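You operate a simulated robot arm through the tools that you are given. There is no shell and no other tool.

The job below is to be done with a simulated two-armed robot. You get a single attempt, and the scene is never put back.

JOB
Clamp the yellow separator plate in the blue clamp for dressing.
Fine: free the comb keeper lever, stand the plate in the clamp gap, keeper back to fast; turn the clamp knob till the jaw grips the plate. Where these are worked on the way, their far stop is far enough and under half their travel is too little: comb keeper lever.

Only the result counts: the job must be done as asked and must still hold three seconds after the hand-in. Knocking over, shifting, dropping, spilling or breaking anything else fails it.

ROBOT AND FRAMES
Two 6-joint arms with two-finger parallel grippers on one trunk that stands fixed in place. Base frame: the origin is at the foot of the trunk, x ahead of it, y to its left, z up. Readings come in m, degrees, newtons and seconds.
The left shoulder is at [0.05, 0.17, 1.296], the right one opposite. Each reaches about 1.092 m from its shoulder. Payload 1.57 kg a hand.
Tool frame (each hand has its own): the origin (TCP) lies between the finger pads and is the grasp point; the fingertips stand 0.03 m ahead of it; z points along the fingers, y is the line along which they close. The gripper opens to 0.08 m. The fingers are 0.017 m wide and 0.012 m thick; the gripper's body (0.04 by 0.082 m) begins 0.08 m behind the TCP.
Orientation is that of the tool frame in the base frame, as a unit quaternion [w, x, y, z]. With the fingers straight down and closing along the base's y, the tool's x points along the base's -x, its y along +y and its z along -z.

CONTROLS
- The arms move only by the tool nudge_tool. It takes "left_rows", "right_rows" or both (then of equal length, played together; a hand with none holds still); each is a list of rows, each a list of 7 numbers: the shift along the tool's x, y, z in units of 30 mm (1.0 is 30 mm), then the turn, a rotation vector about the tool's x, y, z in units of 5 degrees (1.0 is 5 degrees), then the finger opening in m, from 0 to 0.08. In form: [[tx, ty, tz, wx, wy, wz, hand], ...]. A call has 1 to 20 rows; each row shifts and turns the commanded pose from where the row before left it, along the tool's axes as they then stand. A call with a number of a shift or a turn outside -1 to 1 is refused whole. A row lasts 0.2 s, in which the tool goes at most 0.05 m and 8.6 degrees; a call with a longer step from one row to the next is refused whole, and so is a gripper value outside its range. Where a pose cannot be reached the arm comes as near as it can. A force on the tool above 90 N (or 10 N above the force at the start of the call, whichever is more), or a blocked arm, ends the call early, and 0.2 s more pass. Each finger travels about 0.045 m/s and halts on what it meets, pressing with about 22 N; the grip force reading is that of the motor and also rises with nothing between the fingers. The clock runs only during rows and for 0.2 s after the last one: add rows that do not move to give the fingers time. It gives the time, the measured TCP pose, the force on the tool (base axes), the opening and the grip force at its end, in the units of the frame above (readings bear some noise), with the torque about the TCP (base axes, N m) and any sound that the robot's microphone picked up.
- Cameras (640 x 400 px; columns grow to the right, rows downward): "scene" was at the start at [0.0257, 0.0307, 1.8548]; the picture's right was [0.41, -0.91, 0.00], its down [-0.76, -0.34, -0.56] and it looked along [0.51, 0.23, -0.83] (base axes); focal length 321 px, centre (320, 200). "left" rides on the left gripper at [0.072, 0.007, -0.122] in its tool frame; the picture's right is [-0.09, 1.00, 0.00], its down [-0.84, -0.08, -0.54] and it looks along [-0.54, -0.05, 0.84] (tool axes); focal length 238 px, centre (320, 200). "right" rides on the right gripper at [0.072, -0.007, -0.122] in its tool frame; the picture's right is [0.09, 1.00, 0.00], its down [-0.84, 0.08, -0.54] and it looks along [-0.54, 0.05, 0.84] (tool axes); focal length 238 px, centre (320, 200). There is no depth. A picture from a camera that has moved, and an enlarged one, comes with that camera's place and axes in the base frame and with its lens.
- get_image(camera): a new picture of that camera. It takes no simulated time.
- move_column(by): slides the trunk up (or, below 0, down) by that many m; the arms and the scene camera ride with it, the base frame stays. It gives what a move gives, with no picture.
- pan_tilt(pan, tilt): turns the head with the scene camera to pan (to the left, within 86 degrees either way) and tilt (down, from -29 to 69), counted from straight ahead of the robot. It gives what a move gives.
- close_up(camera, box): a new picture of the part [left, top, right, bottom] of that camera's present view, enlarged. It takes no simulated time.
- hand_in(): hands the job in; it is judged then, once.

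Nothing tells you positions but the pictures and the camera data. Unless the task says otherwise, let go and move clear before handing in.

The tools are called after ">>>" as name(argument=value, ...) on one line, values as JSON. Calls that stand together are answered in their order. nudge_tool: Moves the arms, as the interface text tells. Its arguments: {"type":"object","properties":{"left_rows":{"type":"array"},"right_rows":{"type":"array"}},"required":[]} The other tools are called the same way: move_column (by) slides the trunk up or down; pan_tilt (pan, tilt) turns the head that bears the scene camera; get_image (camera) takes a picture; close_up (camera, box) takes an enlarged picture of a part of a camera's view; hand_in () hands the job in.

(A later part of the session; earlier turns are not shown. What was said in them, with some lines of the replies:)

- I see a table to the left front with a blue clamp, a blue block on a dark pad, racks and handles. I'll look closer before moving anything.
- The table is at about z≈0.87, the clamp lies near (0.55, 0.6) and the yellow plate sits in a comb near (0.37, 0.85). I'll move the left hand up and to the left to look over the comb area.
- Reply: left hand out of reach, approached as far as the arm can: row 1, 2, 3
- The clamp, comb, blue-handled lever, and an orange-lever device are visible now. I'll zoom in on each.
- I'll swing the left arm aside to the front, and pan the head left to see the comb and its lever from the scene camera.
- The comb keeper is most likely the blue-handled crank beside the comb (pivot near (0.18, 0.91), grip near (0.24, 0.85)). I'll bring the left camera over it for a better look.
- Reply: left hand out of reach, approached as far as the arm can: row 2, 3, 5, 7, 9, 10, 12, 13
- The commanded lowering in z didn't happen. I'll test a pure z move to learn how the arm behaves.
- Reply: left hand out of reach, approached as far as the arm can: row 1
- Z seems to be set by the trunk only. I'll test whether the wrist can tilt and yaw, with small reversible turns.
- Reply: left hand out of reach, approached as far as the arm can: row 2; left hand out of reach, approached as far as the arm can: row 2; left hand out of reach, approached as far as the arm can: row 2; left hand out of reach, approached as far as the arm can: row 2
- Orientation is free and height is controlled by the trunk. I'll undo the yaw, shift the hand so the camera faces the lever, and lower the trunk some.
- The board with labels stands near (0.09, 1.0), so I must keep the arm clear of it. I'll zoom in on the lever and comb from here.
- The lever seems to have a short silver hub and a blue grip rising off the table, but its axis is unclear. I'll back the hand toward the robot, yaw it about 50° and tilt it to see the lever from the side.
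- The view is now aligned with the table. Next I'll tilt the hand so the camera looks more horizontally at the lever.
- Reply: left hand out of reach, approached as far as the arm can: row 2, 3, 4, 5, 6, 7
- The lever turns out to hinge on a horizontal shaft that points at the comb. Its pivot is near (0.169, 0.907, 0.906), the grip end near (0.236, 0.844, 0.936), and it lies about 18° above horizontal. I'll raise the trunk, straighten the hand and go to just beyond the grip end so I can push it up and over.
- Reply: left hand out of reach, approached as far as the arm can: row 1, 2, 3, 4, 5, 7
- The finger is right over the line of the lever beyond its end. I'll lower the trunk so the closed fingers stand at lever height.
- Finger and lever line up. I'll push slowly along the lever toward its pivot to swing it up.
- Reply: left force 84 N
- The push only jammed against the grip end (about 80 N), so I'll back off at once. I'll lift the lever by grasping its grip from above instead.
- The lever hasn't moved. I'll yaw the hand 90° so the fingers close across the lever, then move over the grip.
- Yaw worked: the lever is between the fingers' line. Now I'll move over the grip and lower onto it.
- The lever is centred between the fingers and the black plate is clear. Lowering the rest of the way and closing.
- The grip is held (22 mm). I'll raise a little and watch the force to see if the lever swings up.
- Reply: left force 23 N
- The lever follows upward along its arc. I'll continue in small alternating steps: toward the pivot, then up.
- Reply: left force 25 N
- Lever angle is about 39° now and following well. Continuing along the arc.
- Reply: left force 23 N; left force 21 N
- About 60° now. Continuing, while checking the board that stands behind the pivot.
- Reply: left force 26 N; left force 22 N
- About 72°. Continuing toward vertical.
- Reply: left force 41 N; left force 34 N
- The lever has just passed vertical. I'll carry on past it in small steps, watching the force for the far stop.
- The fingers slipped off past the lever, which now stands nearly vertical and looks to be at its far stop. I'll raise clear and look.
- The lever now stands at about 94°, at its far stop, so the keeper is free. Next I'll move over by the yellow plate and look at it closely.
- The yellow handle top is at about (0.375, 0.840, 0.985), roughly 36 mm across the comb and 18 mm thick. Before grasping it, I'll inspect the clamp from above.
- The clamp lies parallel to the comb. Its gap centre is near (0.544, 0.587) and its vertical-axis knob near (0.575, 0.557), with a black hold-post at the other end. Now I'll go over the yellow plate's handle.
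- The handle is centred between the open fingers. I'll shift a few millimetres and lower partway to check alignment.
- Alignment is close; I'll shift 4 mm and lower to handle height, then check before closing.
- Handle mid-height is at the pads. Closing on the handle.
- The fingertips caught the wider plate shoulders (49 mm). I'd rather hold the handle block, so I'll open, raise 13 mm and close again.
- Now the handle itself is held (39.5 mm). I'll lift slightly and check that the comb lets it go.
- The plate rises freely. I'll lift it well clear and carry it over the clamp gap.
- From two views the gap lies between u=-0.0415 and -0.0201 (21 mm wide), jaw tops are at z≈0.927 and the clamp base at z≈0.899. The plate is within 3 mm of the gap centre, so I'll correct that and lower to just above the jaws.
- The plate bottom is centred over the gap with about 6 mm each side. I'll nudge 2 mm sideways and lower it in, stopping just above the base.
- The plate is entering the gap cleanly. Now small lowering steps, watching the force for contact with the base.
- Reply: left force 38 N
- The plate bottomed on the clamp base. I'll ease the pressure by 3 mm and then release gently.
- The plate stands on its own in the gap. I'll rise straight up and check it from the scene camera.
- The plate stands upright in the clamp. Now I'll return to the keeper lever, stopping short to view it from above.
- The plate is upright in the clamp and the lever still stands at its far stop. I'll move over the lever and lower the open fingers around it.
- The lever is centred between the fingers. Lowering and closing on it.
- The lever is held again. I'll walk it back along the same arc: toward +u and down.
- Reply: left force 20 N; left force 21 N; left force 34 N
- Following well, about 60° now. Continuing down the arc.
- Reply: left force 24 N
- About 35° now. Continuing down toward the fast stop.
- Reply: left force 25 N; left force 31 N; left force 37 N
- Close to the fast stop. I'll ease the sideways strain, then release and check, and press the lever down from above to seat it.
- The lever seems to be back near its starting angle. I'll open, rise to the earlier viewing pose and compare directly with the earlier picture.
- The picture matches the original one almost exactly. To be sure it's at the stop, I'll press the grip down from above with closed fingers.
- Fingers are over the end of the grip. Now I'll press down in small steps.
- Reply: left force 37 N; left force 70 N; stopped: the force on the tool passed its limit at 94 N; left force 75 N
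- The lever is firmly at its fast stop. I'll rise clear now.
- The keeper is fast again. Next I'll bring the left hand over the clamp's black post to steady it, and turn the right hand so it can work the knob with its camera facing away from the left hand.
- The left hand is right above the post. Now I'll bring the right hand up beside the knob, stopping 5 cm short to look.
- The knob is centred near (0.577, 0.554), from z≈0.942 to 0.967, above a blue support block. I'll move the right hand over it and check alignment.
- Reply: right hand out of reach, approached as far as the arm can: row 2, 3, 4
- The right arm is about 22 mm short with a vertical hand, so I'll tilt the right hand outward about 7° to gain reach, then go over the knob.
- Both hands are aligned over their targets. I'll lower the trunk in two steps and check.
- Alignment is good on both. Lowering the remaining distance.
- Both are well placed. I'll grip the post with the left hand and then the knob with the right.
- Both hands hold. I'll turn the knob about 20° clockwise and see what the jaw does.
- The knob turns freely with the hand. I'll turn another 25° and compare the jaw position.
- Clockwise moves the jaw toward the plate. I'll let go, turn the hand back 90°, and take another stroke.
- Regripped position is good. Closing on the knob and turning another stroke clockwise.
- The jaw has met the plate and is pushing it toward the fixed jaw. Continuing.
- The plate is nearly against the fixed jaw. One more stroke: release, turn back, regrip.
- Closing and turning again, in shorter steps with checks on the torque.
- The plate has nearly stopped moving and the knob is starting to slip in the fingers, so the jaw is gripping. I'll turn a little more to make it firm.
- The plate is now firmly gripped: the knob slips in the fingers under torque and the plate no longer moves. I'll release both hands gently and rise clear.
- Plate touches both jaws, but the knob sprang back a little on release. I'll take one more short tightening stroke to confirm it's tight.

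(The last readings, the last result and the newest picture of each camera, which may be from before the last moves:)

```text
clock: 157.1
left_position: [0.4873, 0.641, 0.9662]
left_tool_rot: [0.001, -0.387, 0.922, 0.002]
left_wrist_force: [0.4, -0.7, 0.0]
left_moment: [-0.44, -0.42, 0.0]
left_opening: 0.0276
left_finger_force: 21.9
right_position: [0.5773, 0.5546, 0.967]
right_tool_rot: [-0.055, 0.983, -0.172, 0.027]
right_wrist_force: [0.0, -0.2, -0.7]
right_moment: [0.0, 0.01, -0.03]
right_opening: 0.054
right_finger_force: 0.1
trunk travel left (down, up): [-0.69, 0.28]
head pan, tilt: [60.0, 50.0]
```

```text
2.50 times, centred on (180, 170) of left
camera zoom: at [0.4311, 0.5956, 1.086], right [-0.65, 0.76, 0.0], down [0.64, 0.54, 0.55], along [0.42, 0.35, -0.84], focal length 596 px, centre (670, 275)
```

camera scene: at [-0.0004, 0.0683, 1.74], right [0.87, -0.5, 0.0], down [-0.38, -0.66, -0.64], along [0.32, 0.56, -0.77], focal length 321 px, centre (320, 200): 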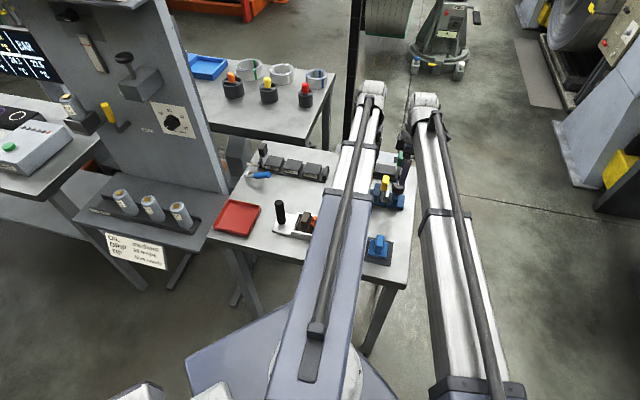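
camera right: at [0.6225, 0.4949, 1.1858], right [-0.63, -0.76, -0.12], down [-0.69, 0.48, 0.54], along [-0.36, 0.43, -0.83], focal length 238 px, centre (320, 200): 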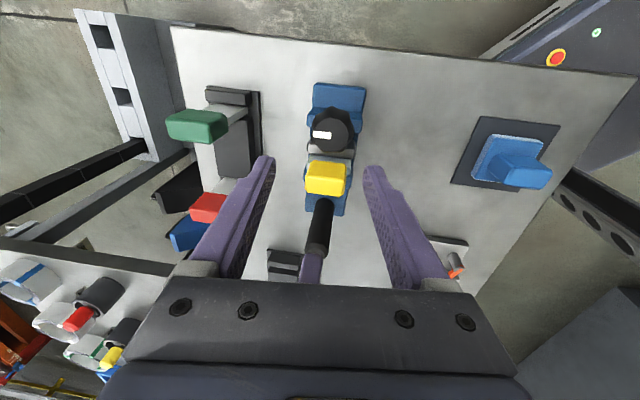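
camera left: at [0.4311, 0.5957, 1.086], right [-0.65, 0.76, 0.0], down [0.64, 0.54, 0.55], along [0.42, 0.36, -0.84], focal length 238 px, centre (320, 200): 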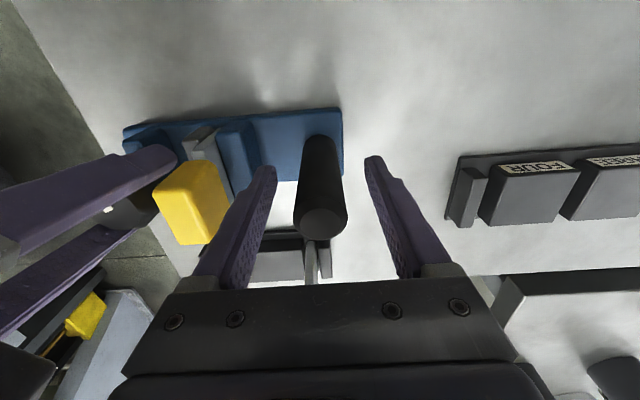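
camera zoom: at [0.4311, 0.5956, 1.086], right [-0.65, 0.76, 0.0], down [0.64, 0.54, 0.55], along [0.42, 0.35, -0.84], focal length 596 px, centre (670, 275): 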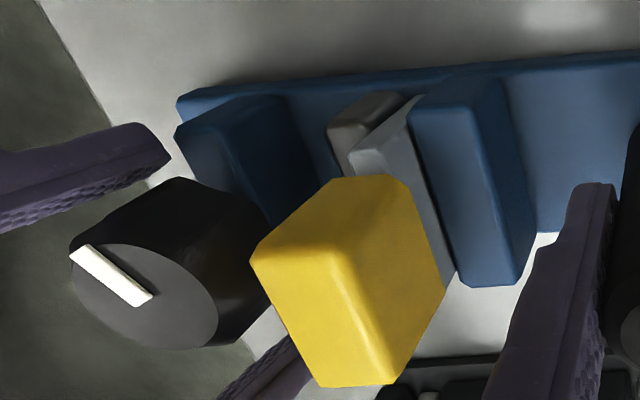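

>>> nudge_tool(right_rows=[[0, 0, 0, 0, 0, 0, 0.046], [0, 0, 0, 0, 0, 0, 0.04], [0, 0, 0, 0, 0, 0, 0.03], [0, 0, 0, 0, 0, 0, 0.01], [0, 0, 0, 0, 0, 0, 0.0], [0, 0, 0, 0, 0, 1, 0.0], [0, 0, 0, 0, 0, 1, 0.0]])

>>> nudge_tool(right_rows=[[0, 0, 0, 0, 0, 1, 0.0], [0, 0, 0, 0, 0, 1, 0.0]])

>>> nudge_tool(right_rows=[[0, 0, 0, 0, 0, 1, 0.0], [0, 0, 0, 0, 0, 1, 0.0]])

>>> close_up(camera="left", box=[70, 90, 290, 250])

>>> close_up(camera="right", box=[220, 90, 420, 240])

```text
clock: 158.7
left_position: [0.4879, 0.6432, 0.9646]
left_tool_rot: [0.003, -0.387, 0.922, 0.003]
left_wrist_force: [-1.1, 8.7, 2.1]
left_moment: [-0.02, -0.59, 0.38]
left_opening: 0.0279
left_finger_force: 22.2
right_position: [0.5773, 0.5539, 0.9675]
right_tool_rot: [-0.056, 0.964, -0.259, 0.022]
right_wrist_force: [-0.2, -13.0, 0.2]
right_moment: [-0.88, -0.22, 0.07]
right_opening: 0.0421
right_finger_force: 21.9
trunk travel left (down, up): [-0.69, 0.28]
head pan, tilt: [60.0, 50.0]
```

```text
clock: 159.3
left_position: [0.4876, 0.643, 0.966]
left_tool_rot: [0.002, -0.387, 0.922, 0.003]
left_wrist_force: [-1.7, 7.8, -0.9]
left_moment: [0.05, -0.65, 0.27]
left_opening: 0.0279
left_finger_force: 22.2
right_position: [0.5778, 0.5538, 0.9663]
right_tool_rot: [-0.059, 0.937, -0.343, 0.017]
right_wrist_force: [0.2, -11.5, 1.2]
right_moment: [-0.76, 0.08, 0.21]
right_opening: 0.0421
right_finger_force: 22.0
trunk travel left (down, up): [-0.69, 0.28]
head pan, tilt: [60.0, 50.0]
```

```text
clock: 159.9
left_position: [0.4871, 0.6421, 0.9656]
left_tool_rot: [0.003, -0.387, 0.922, 0.002]
left_wrist_force: [-0.7, 5.7, 0.0]
left_moment: [0.28, -0.62, 0.11]
left_opening: 0.0278
left_finger_force: 22.4
right_position: [0.5755, 0.5559, 0.9663]
right_tool_rot: [-0.06, 0.905, -0.422, 0.011]
right_wrist_force: [-2.1, -4.6, 3.2]
right_moment: [-0.56, 0.15, 0.27]
right_opening: 0.0418
right_finger_force: 22.1
trunk travel left (down, up): [-0.69, 0.28]
head pan, tilt: [60.0, 50.0]
```

```text
2.50 times, centred on (180, 170) of left
camera zoom: at [0.4307, 0.5957, 1.0861], right [-0.65, 0.76, 0.0], down [0.64, 0.54, 0.55], along [0.42, 0.35, -0.84], focal length 596 px, centre (670, 275)
```

zoom: 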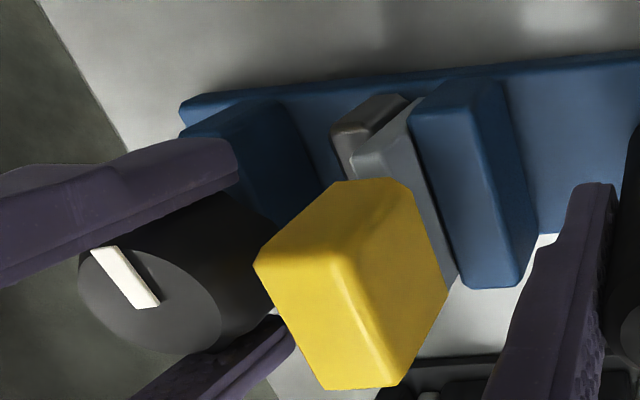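

```text
2.67 times, centred on (320, 165) of right
camera zoom: at [0.6184, 0.4928, 1.0871], right [-0.7, -0.7, -0.12], down [-0.64, 0.54, 0.55], along [-0.33, 0.46, -0.82], focal length 636 px, centre (320, 293)
```

zoom: 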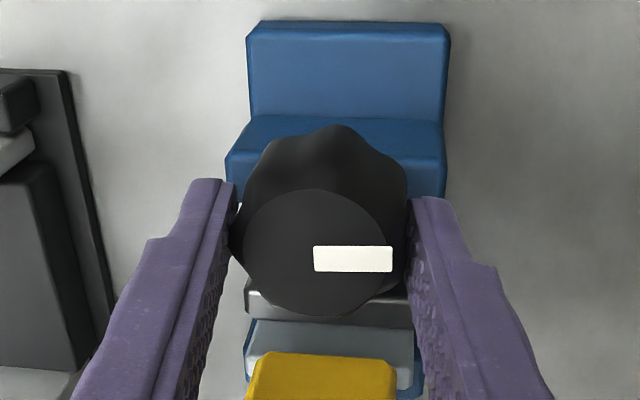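

Torque rises at once with turning, so the clamp is tight on the plate. A little more, then a slow release.

>>> nudge_tool(right_rows=[[0, 0, 0, 0, 0, 1, 0.0], [0, 0, 0, 0, 0, 1, 0.0], [0, 0, 0, 0, 0, 1, 0.0], [0, 0, 0, 0, 0, 1, 0.0], [0, 0, 0, 0, 0, 0, 0.0]])

>>> nudge_tool(right_rows=[[0, 0, 0, 0, 0, 0, 0.0405], [0, 0, 0, 0, 0, 0, 0.041], [0, 0, 0, 0, 0, 0, 0.0415], [0, 0, 0, 0, 0, 0, 0.042], [0, 0, 0, 0, 0, 0, 0.0425], [0, 0, 0, 0, 0, 0, 0.043], [0, 0, 0, 0, 0, 0, 0.045], [0, 0, 0, 0, 0, 0, 0.05], [0, 0, 0, 0, 0, 0, 0.056], [0, 0, 0, 0, 0, 0, 0.056]])

>>> close_up(camera="left", box=[70, 90, 290, 250])

>>> close_up(camera="right", box=[220, 90, 420, 240])

```text
clock: 161.1
left_position: [0.4879, 0.6429, 0.9638]
left_tool_rot: [0.002, -0.386, 0.922, 0.002]
left_wrist_force: [-3.8, -0.2, 5.4]
left_moment: [-0.12, -0.76, -0.1]
left_opening: 0.0282
left_finger_force: 22.0
right_position: [0.5774, 0.555, 0.9666]
right_tool_rot: [-0.062, 0.817, -0.573, 0.002]
right_wrist_force: [6.2, 7.7, 2.5]
right_moment: [-0.08, 0.28, 0.33]
right_opening: 0.0416
right_finger_force: 22.0
trunk travel left (down, up): [-0.69, 0.28]
head pan, tilt: [60.0, 50.0]
```

```text
clock: 163.3
left_position: [0.4872, 0.6424, 0.9655]
left_tool_rot: [0.002, -0.387, 0.922, 0.001]
left_wrist_force: [-2.3, 0.0, 1.1]
left_moment: [-0.72, -0.15, -0.21]
left_opening: 0.0281
left_finger_force: 22.2
right_position: [0.5765, 0.5544, 0.9677]
right_tool_rot: [-0.061, 0.819, -0.571, 0.001]
right_wrist_force: [-0.2, -0.5, -0.6]
right_moment: [-0.04, 0.03, 0.01]
right_opening: 0.056
right_finger_force: 0.1
trunk travel left (down, up): [-0.69, 0.28]
head pan, tilt: [60.0, 50.0]
```

```text
2.50 times, centred on (180, 170) of left
camera zoom: at [0.4311, 0.5957, 1.086], right [-0.65, 0.76, 0.0], down [0.64, 0.54, 0.55], along [0.42, 0.35, -0.84], focal length 596 px, centre (670, 275)
```

zoom: 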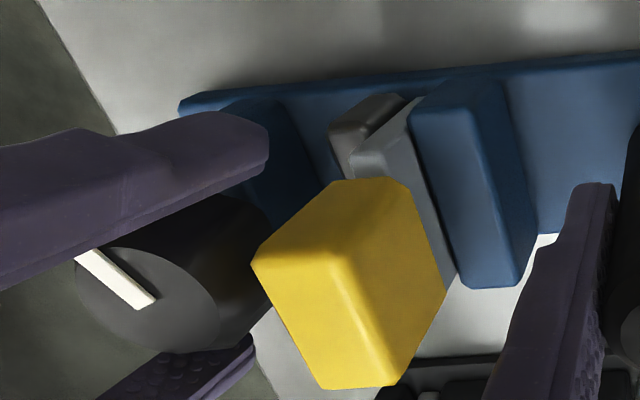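

```text
2.67 times, centred on (320, 165) of right
camera zoom: at [0.5989, 0.4772, 1.0841], right [-0.9, -0.42, -0.11], down [-0.4, 0.7, 0.59], along [-0.17, 0.57, -0.8], focal length 636 px, centre (320, 293)
```

zoom: 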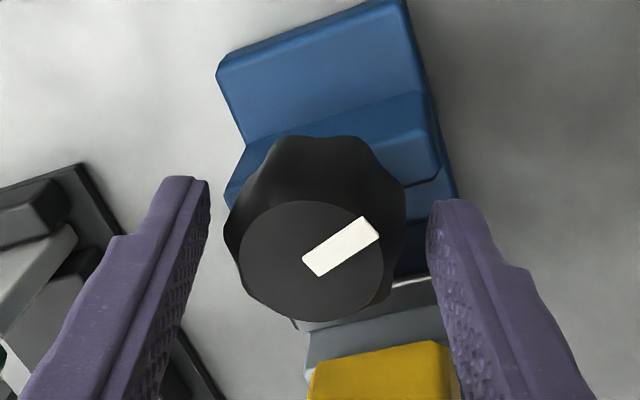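

The knob rests with the plate held between both jaws. Now I'll open the left hand off the post and raise both hands clear.

>>> nudge_tool(left_rows=[[0, 0, 0, 0, 0, 0, 0.03], [0, 0, 0, 0, 0, 0, 0.038], [0, 0, 0, 0, 0, 0, 0.048], [0, 0, 0, 0, 0, 0, 0.06], [0, 0, 0, 0, 0, 0, 0.06]])

>>> move_column(by=0.03)

>>> close_up(camera="left", box=[70, 70, 350, 250])

>>> move_column(by=0.09)

>>> get_image(camera="left")

>>> get_image(camera="right")

```text
clock: 164.5
left_position: [0.4882, 0.6432, 0.9649]
left_tool_rot: [0.002, -0.386, 0.922, 0.003]
left_wrist_force: [0.6, -0.6, -0.2]
left_moment: [0.01, 0.04, -0.02]
left_opening: 0.0598
left_finger_force: 0.0
right_position: [0.5776, 0.5545, 0.9661]
right_tool_rot: [-0.061, 0.818, -0.572, 0.002]
right_wrist_force: [0.4, 0.3, 0.7]
right_moment: [0.01, 0.02, -0.02]
right_opening: 0.0561
right_finger_force: 0.0
trunk travel left (down, up): [-0.69, 0.28]
head pan, tilt: [60.0, 50.0]
```

```text
clock: 165.2
left_position: [0.4875, 0.6435, 0.9948]
left_tool_rot: [0.001, -0.387, 0.922, 0.002]
left_wrist_force: [-0.8, 0.3, 0.4]
left_moment: [0.03, 0.02, -0.01]
left_opening: 0.0602
left_finger_force: 0.1
right_position: [0.5781, 0.5542, 0.9969]
right_tool_rot: [-0.061, 0.818, -0.572, 0.001]
right_wrist_force: [0.3, 0.0, -0.6]
right_moment: [0.0, -0.03, 0.0]
right_opening: 0.0561
right_finger_force: 0.0
trunk travel left (down, up): [-0.72, 0.25]
head pan, tilt: [60.0, 50.0]
```

```text
2.22 times, centred on (210, 160) of left
camera zoom: at [0.4312, 0.5958, 1.1158], right [-0.65, 0.76, 0.0], down [0.64, 0.54, 0.55], along [0.42, 0.35, -0.84], focal length 530 px, centre (564, 289)
```

zoom: 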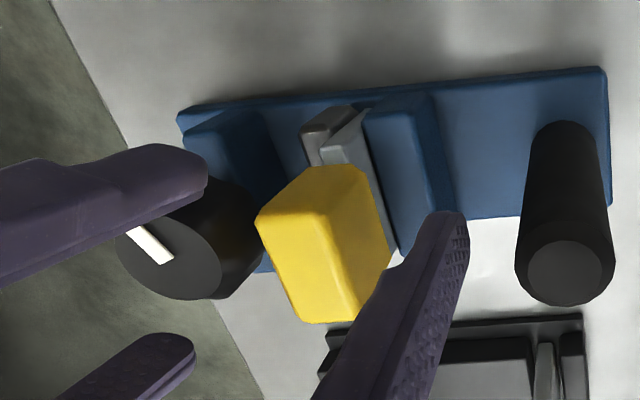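

```text
clock: 166.5
left_position: [0.4885, 0.6428, 1.0857]
left_tool_rot: [0.002, -0.387, 0.922, 0.003]
left_wrist_force: [-0.6, -1.0, 0.6]
left_moment: [-0.03, 0.0, -0.01]
left_opening: 0.0598
left_finger_force: 0.0
right_position: [0.5769, 0.5543, 1.0866]
right_tool_rot: [-0.061, 0.818, -0.572, 0.0]
right_wrist_force: [-0.8, 0.4, -0.4]
right_moment: [-0.01, 0.01, 0.0]
right_opening: 0.0559
right_finger_force: 0.0
trunk travel left (down, up): [-0.81, 0.16]
head pan, tilt: [60.0, 50.0]
```

```text
taken
camera left: at [0.4312, 0.5958, 1.2058], right [-0.65, 0.76, 0.0], down [0.64, 0.54, 0.55], along [0.42, 0.35, -0.84], focal length 238 px, centre (320, 200)
```

left: 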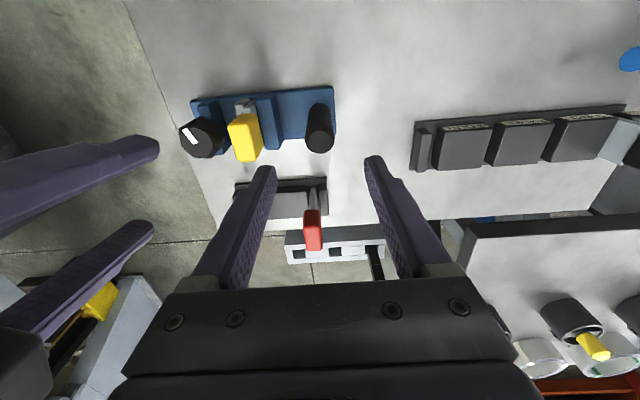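

```text
taken
camera right: at [0.5991, 0.4772, 1.2039], right [-0.9, -0.42, -0.11], down [-0.4, 0.7, 0.59], along [-0.17, 0.57, -0.8], focal length 238 px, centre (320, 200)
```

right: 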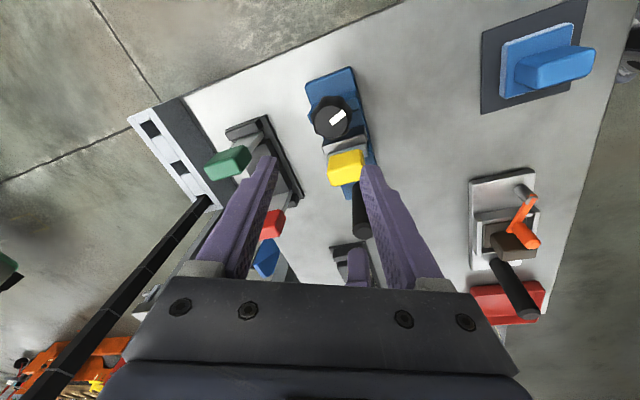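

Both hands are clear of the clamp. I'll move the right hand away and straighten it, then back the left hand off, and inspect everything before handing in.

>>> nudge_tool(right_rows=[[0.9, 0, 0, 0, 0, 0, 0.06], [0.9, 0, 0, 0, 0, 0, 0.06], [0.9, 0, 0, 0, 0, 0, 0.06], [0, 0, 0, -0.58, 0.39, 0, 0.06], [0, 0, 0, -0.58, 0.39, 0, 0.06], [0.9, 0, 0, 0, 0, 0, 0.06], [0.9, 0, 0, 0, 0, 0, 0.06], [0.9, 0, 0, 0, 0, 0, 0.06], [0.9, 0, 0, 0, 0, 0, 0.06], [0.9, 0, 0, 0, 0, 0, 0.06], [0.9, 0, 0, 0, 0, 0, 0.06], [0.9, 0, 0, 0, 0, 0, 0.06], [0.9, 0, 0, 0, 0, 0, 0.06], [0.9, 0, 0, 0, 0, 0, 0.06], [0.9, 0, 0, 0, 0, 0, 0.06], [0, 0, 0, 0, 0, 0, 0.06]])

>>> nudge_tool(left_rows=[[0.8, 0, 0, 0, 0, 0, 0.06], [0.8, 0, 0, 0, 0, 0, 0.06], [0.8, 0, 0, 0, 0, 0, 0.06], [0.8, 0, 0, 0, 0, 0, 0.06], [0.8, 0, 0, 0, 0, 0, 0.06], [0, 0, 0, 0, 0, 0, 0.06]])

>>> get_image(camera="left")

>>> get_image(camera="scene")

```text
clock: 169.9
left_position: [0.4874, 0.6436, 1.0854]
left_tool_rot: [0.002, -0.386, 0.922, 0.003]
left_wrist_force: [-0.6, 0.3, -0.2]
left_moment: [0.04, 0.01, -0.04]
left_opening: 0.0601
left_finger_force: 0.1
right_position: [0.6973, 0.2251, 1.0843]
right_tool_rot: [0.0, 0.819, -0.574, 0.0]
right_wrist_force: [0.7, 0.2, 0.8]
right_moment: [0.01, 0.0, -0.02]
right_opening: 0.0599
right_finger_force: 0.1
right hand out of reach, approached as far as the arm can: row 2
trunk travel left (down, up): [-0.81, 0.16]
head pan, tilt: [60.0, 50.0]
```

```text
clock: 171.3
left_position: [0.4031, 0.5575, 1.0848]
left_tool_rot: [0.001, -0.387, 0.922, 0.002]
left_wrist_force: [0.0, 1.0, -0.2]
left_moment: [-0.01, -0.02, 0.0]
left_opening: 0.0599
left_finger_force: 0.1
right_position: [0.6975, 0.224, 1.0853]
right_tool_rot: [0.0, 0.819, -0.574, 0.0]
right_wrist_force: [0.0, -0.2, 0.2]
right_moment: [0.0, 0.0, -0.02]
right_opening: 0.0599
right_finger_force: 0.2
trunk travel left (down, up): [-0.81, 0.16]
head pan, tilt: [60.0, 50.0]
```

```text
taken
camera left: at [0.347, 0.51, 1.2058], right [-0.65, 0.76, 0.0], down [0.64, 0.54, 0.55], along [0.42, 0.35, -0.84], focal length 238 px, centre (320, 200)
```

left: 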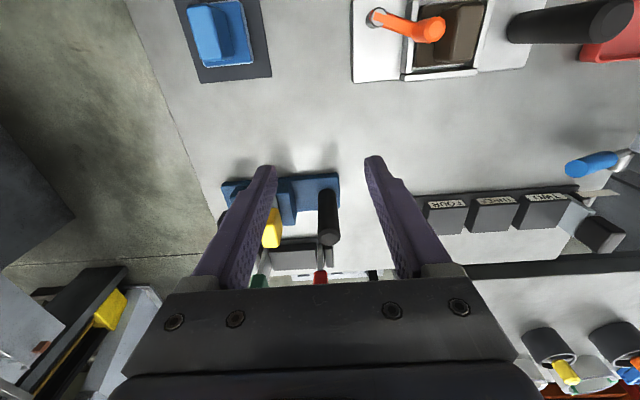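

```text
taken
camera scene: at [-0.0003, 0.0688, 1.762], right [0.87, -0.5, 0.0], down [-0.38, -0.66, -0.64], along [0.32, 0.56, -0.77], focal length 321 px, centre (320, 200)
```

scene: 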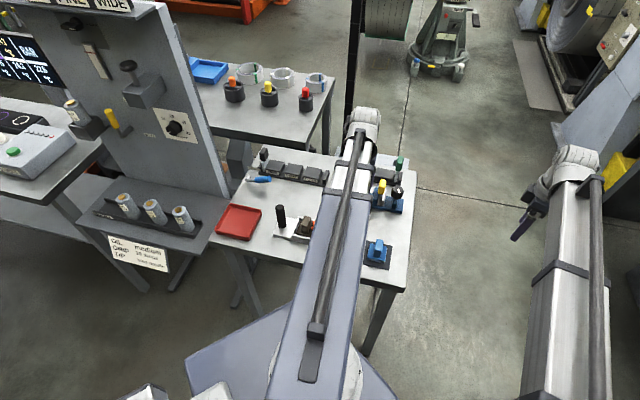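

>>> close_up(camera="scene", box=[225, 130, 345, 215])

>>> close_up(camera="scene", box=[350, 140, 420, 220])

>>> close_up(camera="left", box=[200, 150, 380, 280])

```text
4.71 times, centred on (285, 172) of scene
camera zoom: at [-0.0003, 0.0688, 1.762], right [0.87, -0.5, 0.0], down [-0.38, -0.66, -0.64], along [0.32, 0.56, -0.77], focal length 1509 px, centre (485, 329)
```

zoom: 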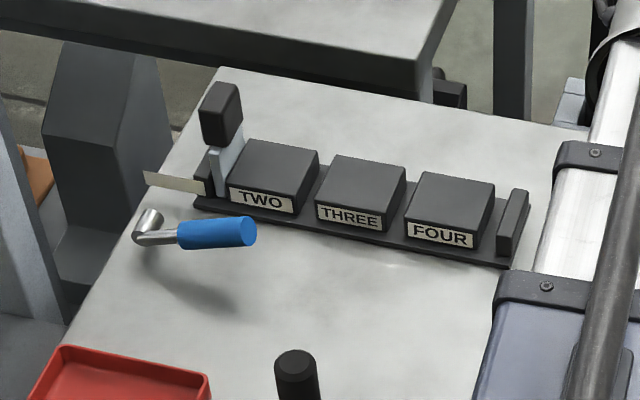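

```text
5.00 times, centred on (385, 180) of scene
camera zoom: at [-0.0003, 0.0688, 1.762], right [0.87, -0.5, 0.0], down [-0.38, -0.66, -0.64], along [0.32, 0.56, -0.77], focal length 1603 px, centre (-5, 300)
```

zoom: 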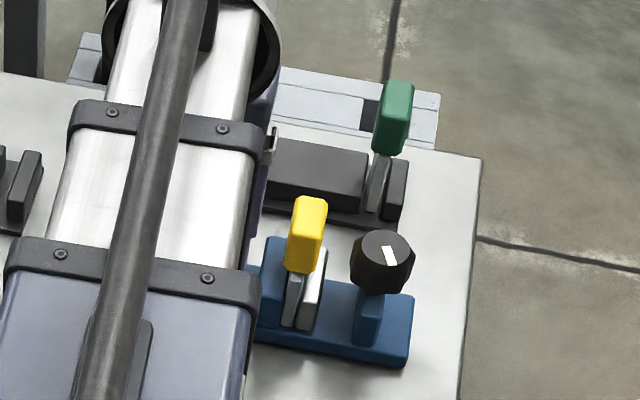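

```text
3.08 times, centred on (290, 215) of left
camera zoom: at [0.347, 0.51, 1.2058], right [-0.65, 0.76, 0.0], down [0.64, 0.54, 0.55], along [0.42, 0.35, -0.84], focal length 733 px, centre (412, 154)
```

zoom: 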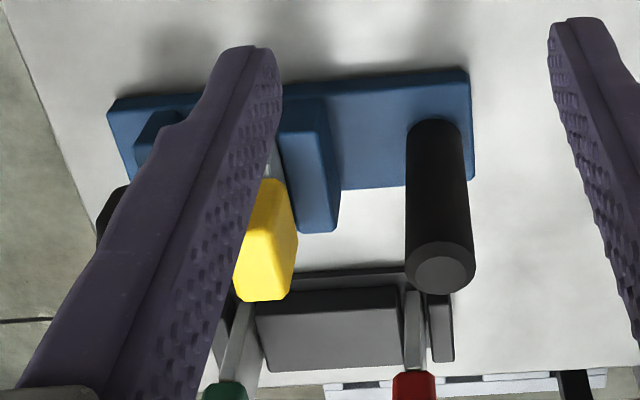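

The keeper lever is back at fast. The yellow plate stands upright, held between the clamp's jaws, the other plates and fixtures are where they were, and both hands are clear. I'm handing in.

>>> hand_in()

```text
The job is handed in.
```

I clamped the yellow separator plate upright between the blue clamp's jaws and put the comb keeper lever back at fast. The job is handed in, but I have no verdict on it yet.

- **Keeper lever:** I swung it about 75° up until it would go no further, which I took as its far stop. After moving the plate I brought it back down and pressed it firmly against the fast stop.
- **Plate:** I lifted it from the comb and stood it in the clamp gap. Turning the knob clockwise pushed it against the fixed jaw.
- **Grip:** After the last turn the knob sprang back about 20° when I let go, both times I tried. The jaw still touches the plate on both sides, but I did not tug the plate to test how hard it holds.
- **Surroundings:** I saw nothing else knocked over or shifted. Both hands were clear of the table before I handed in.
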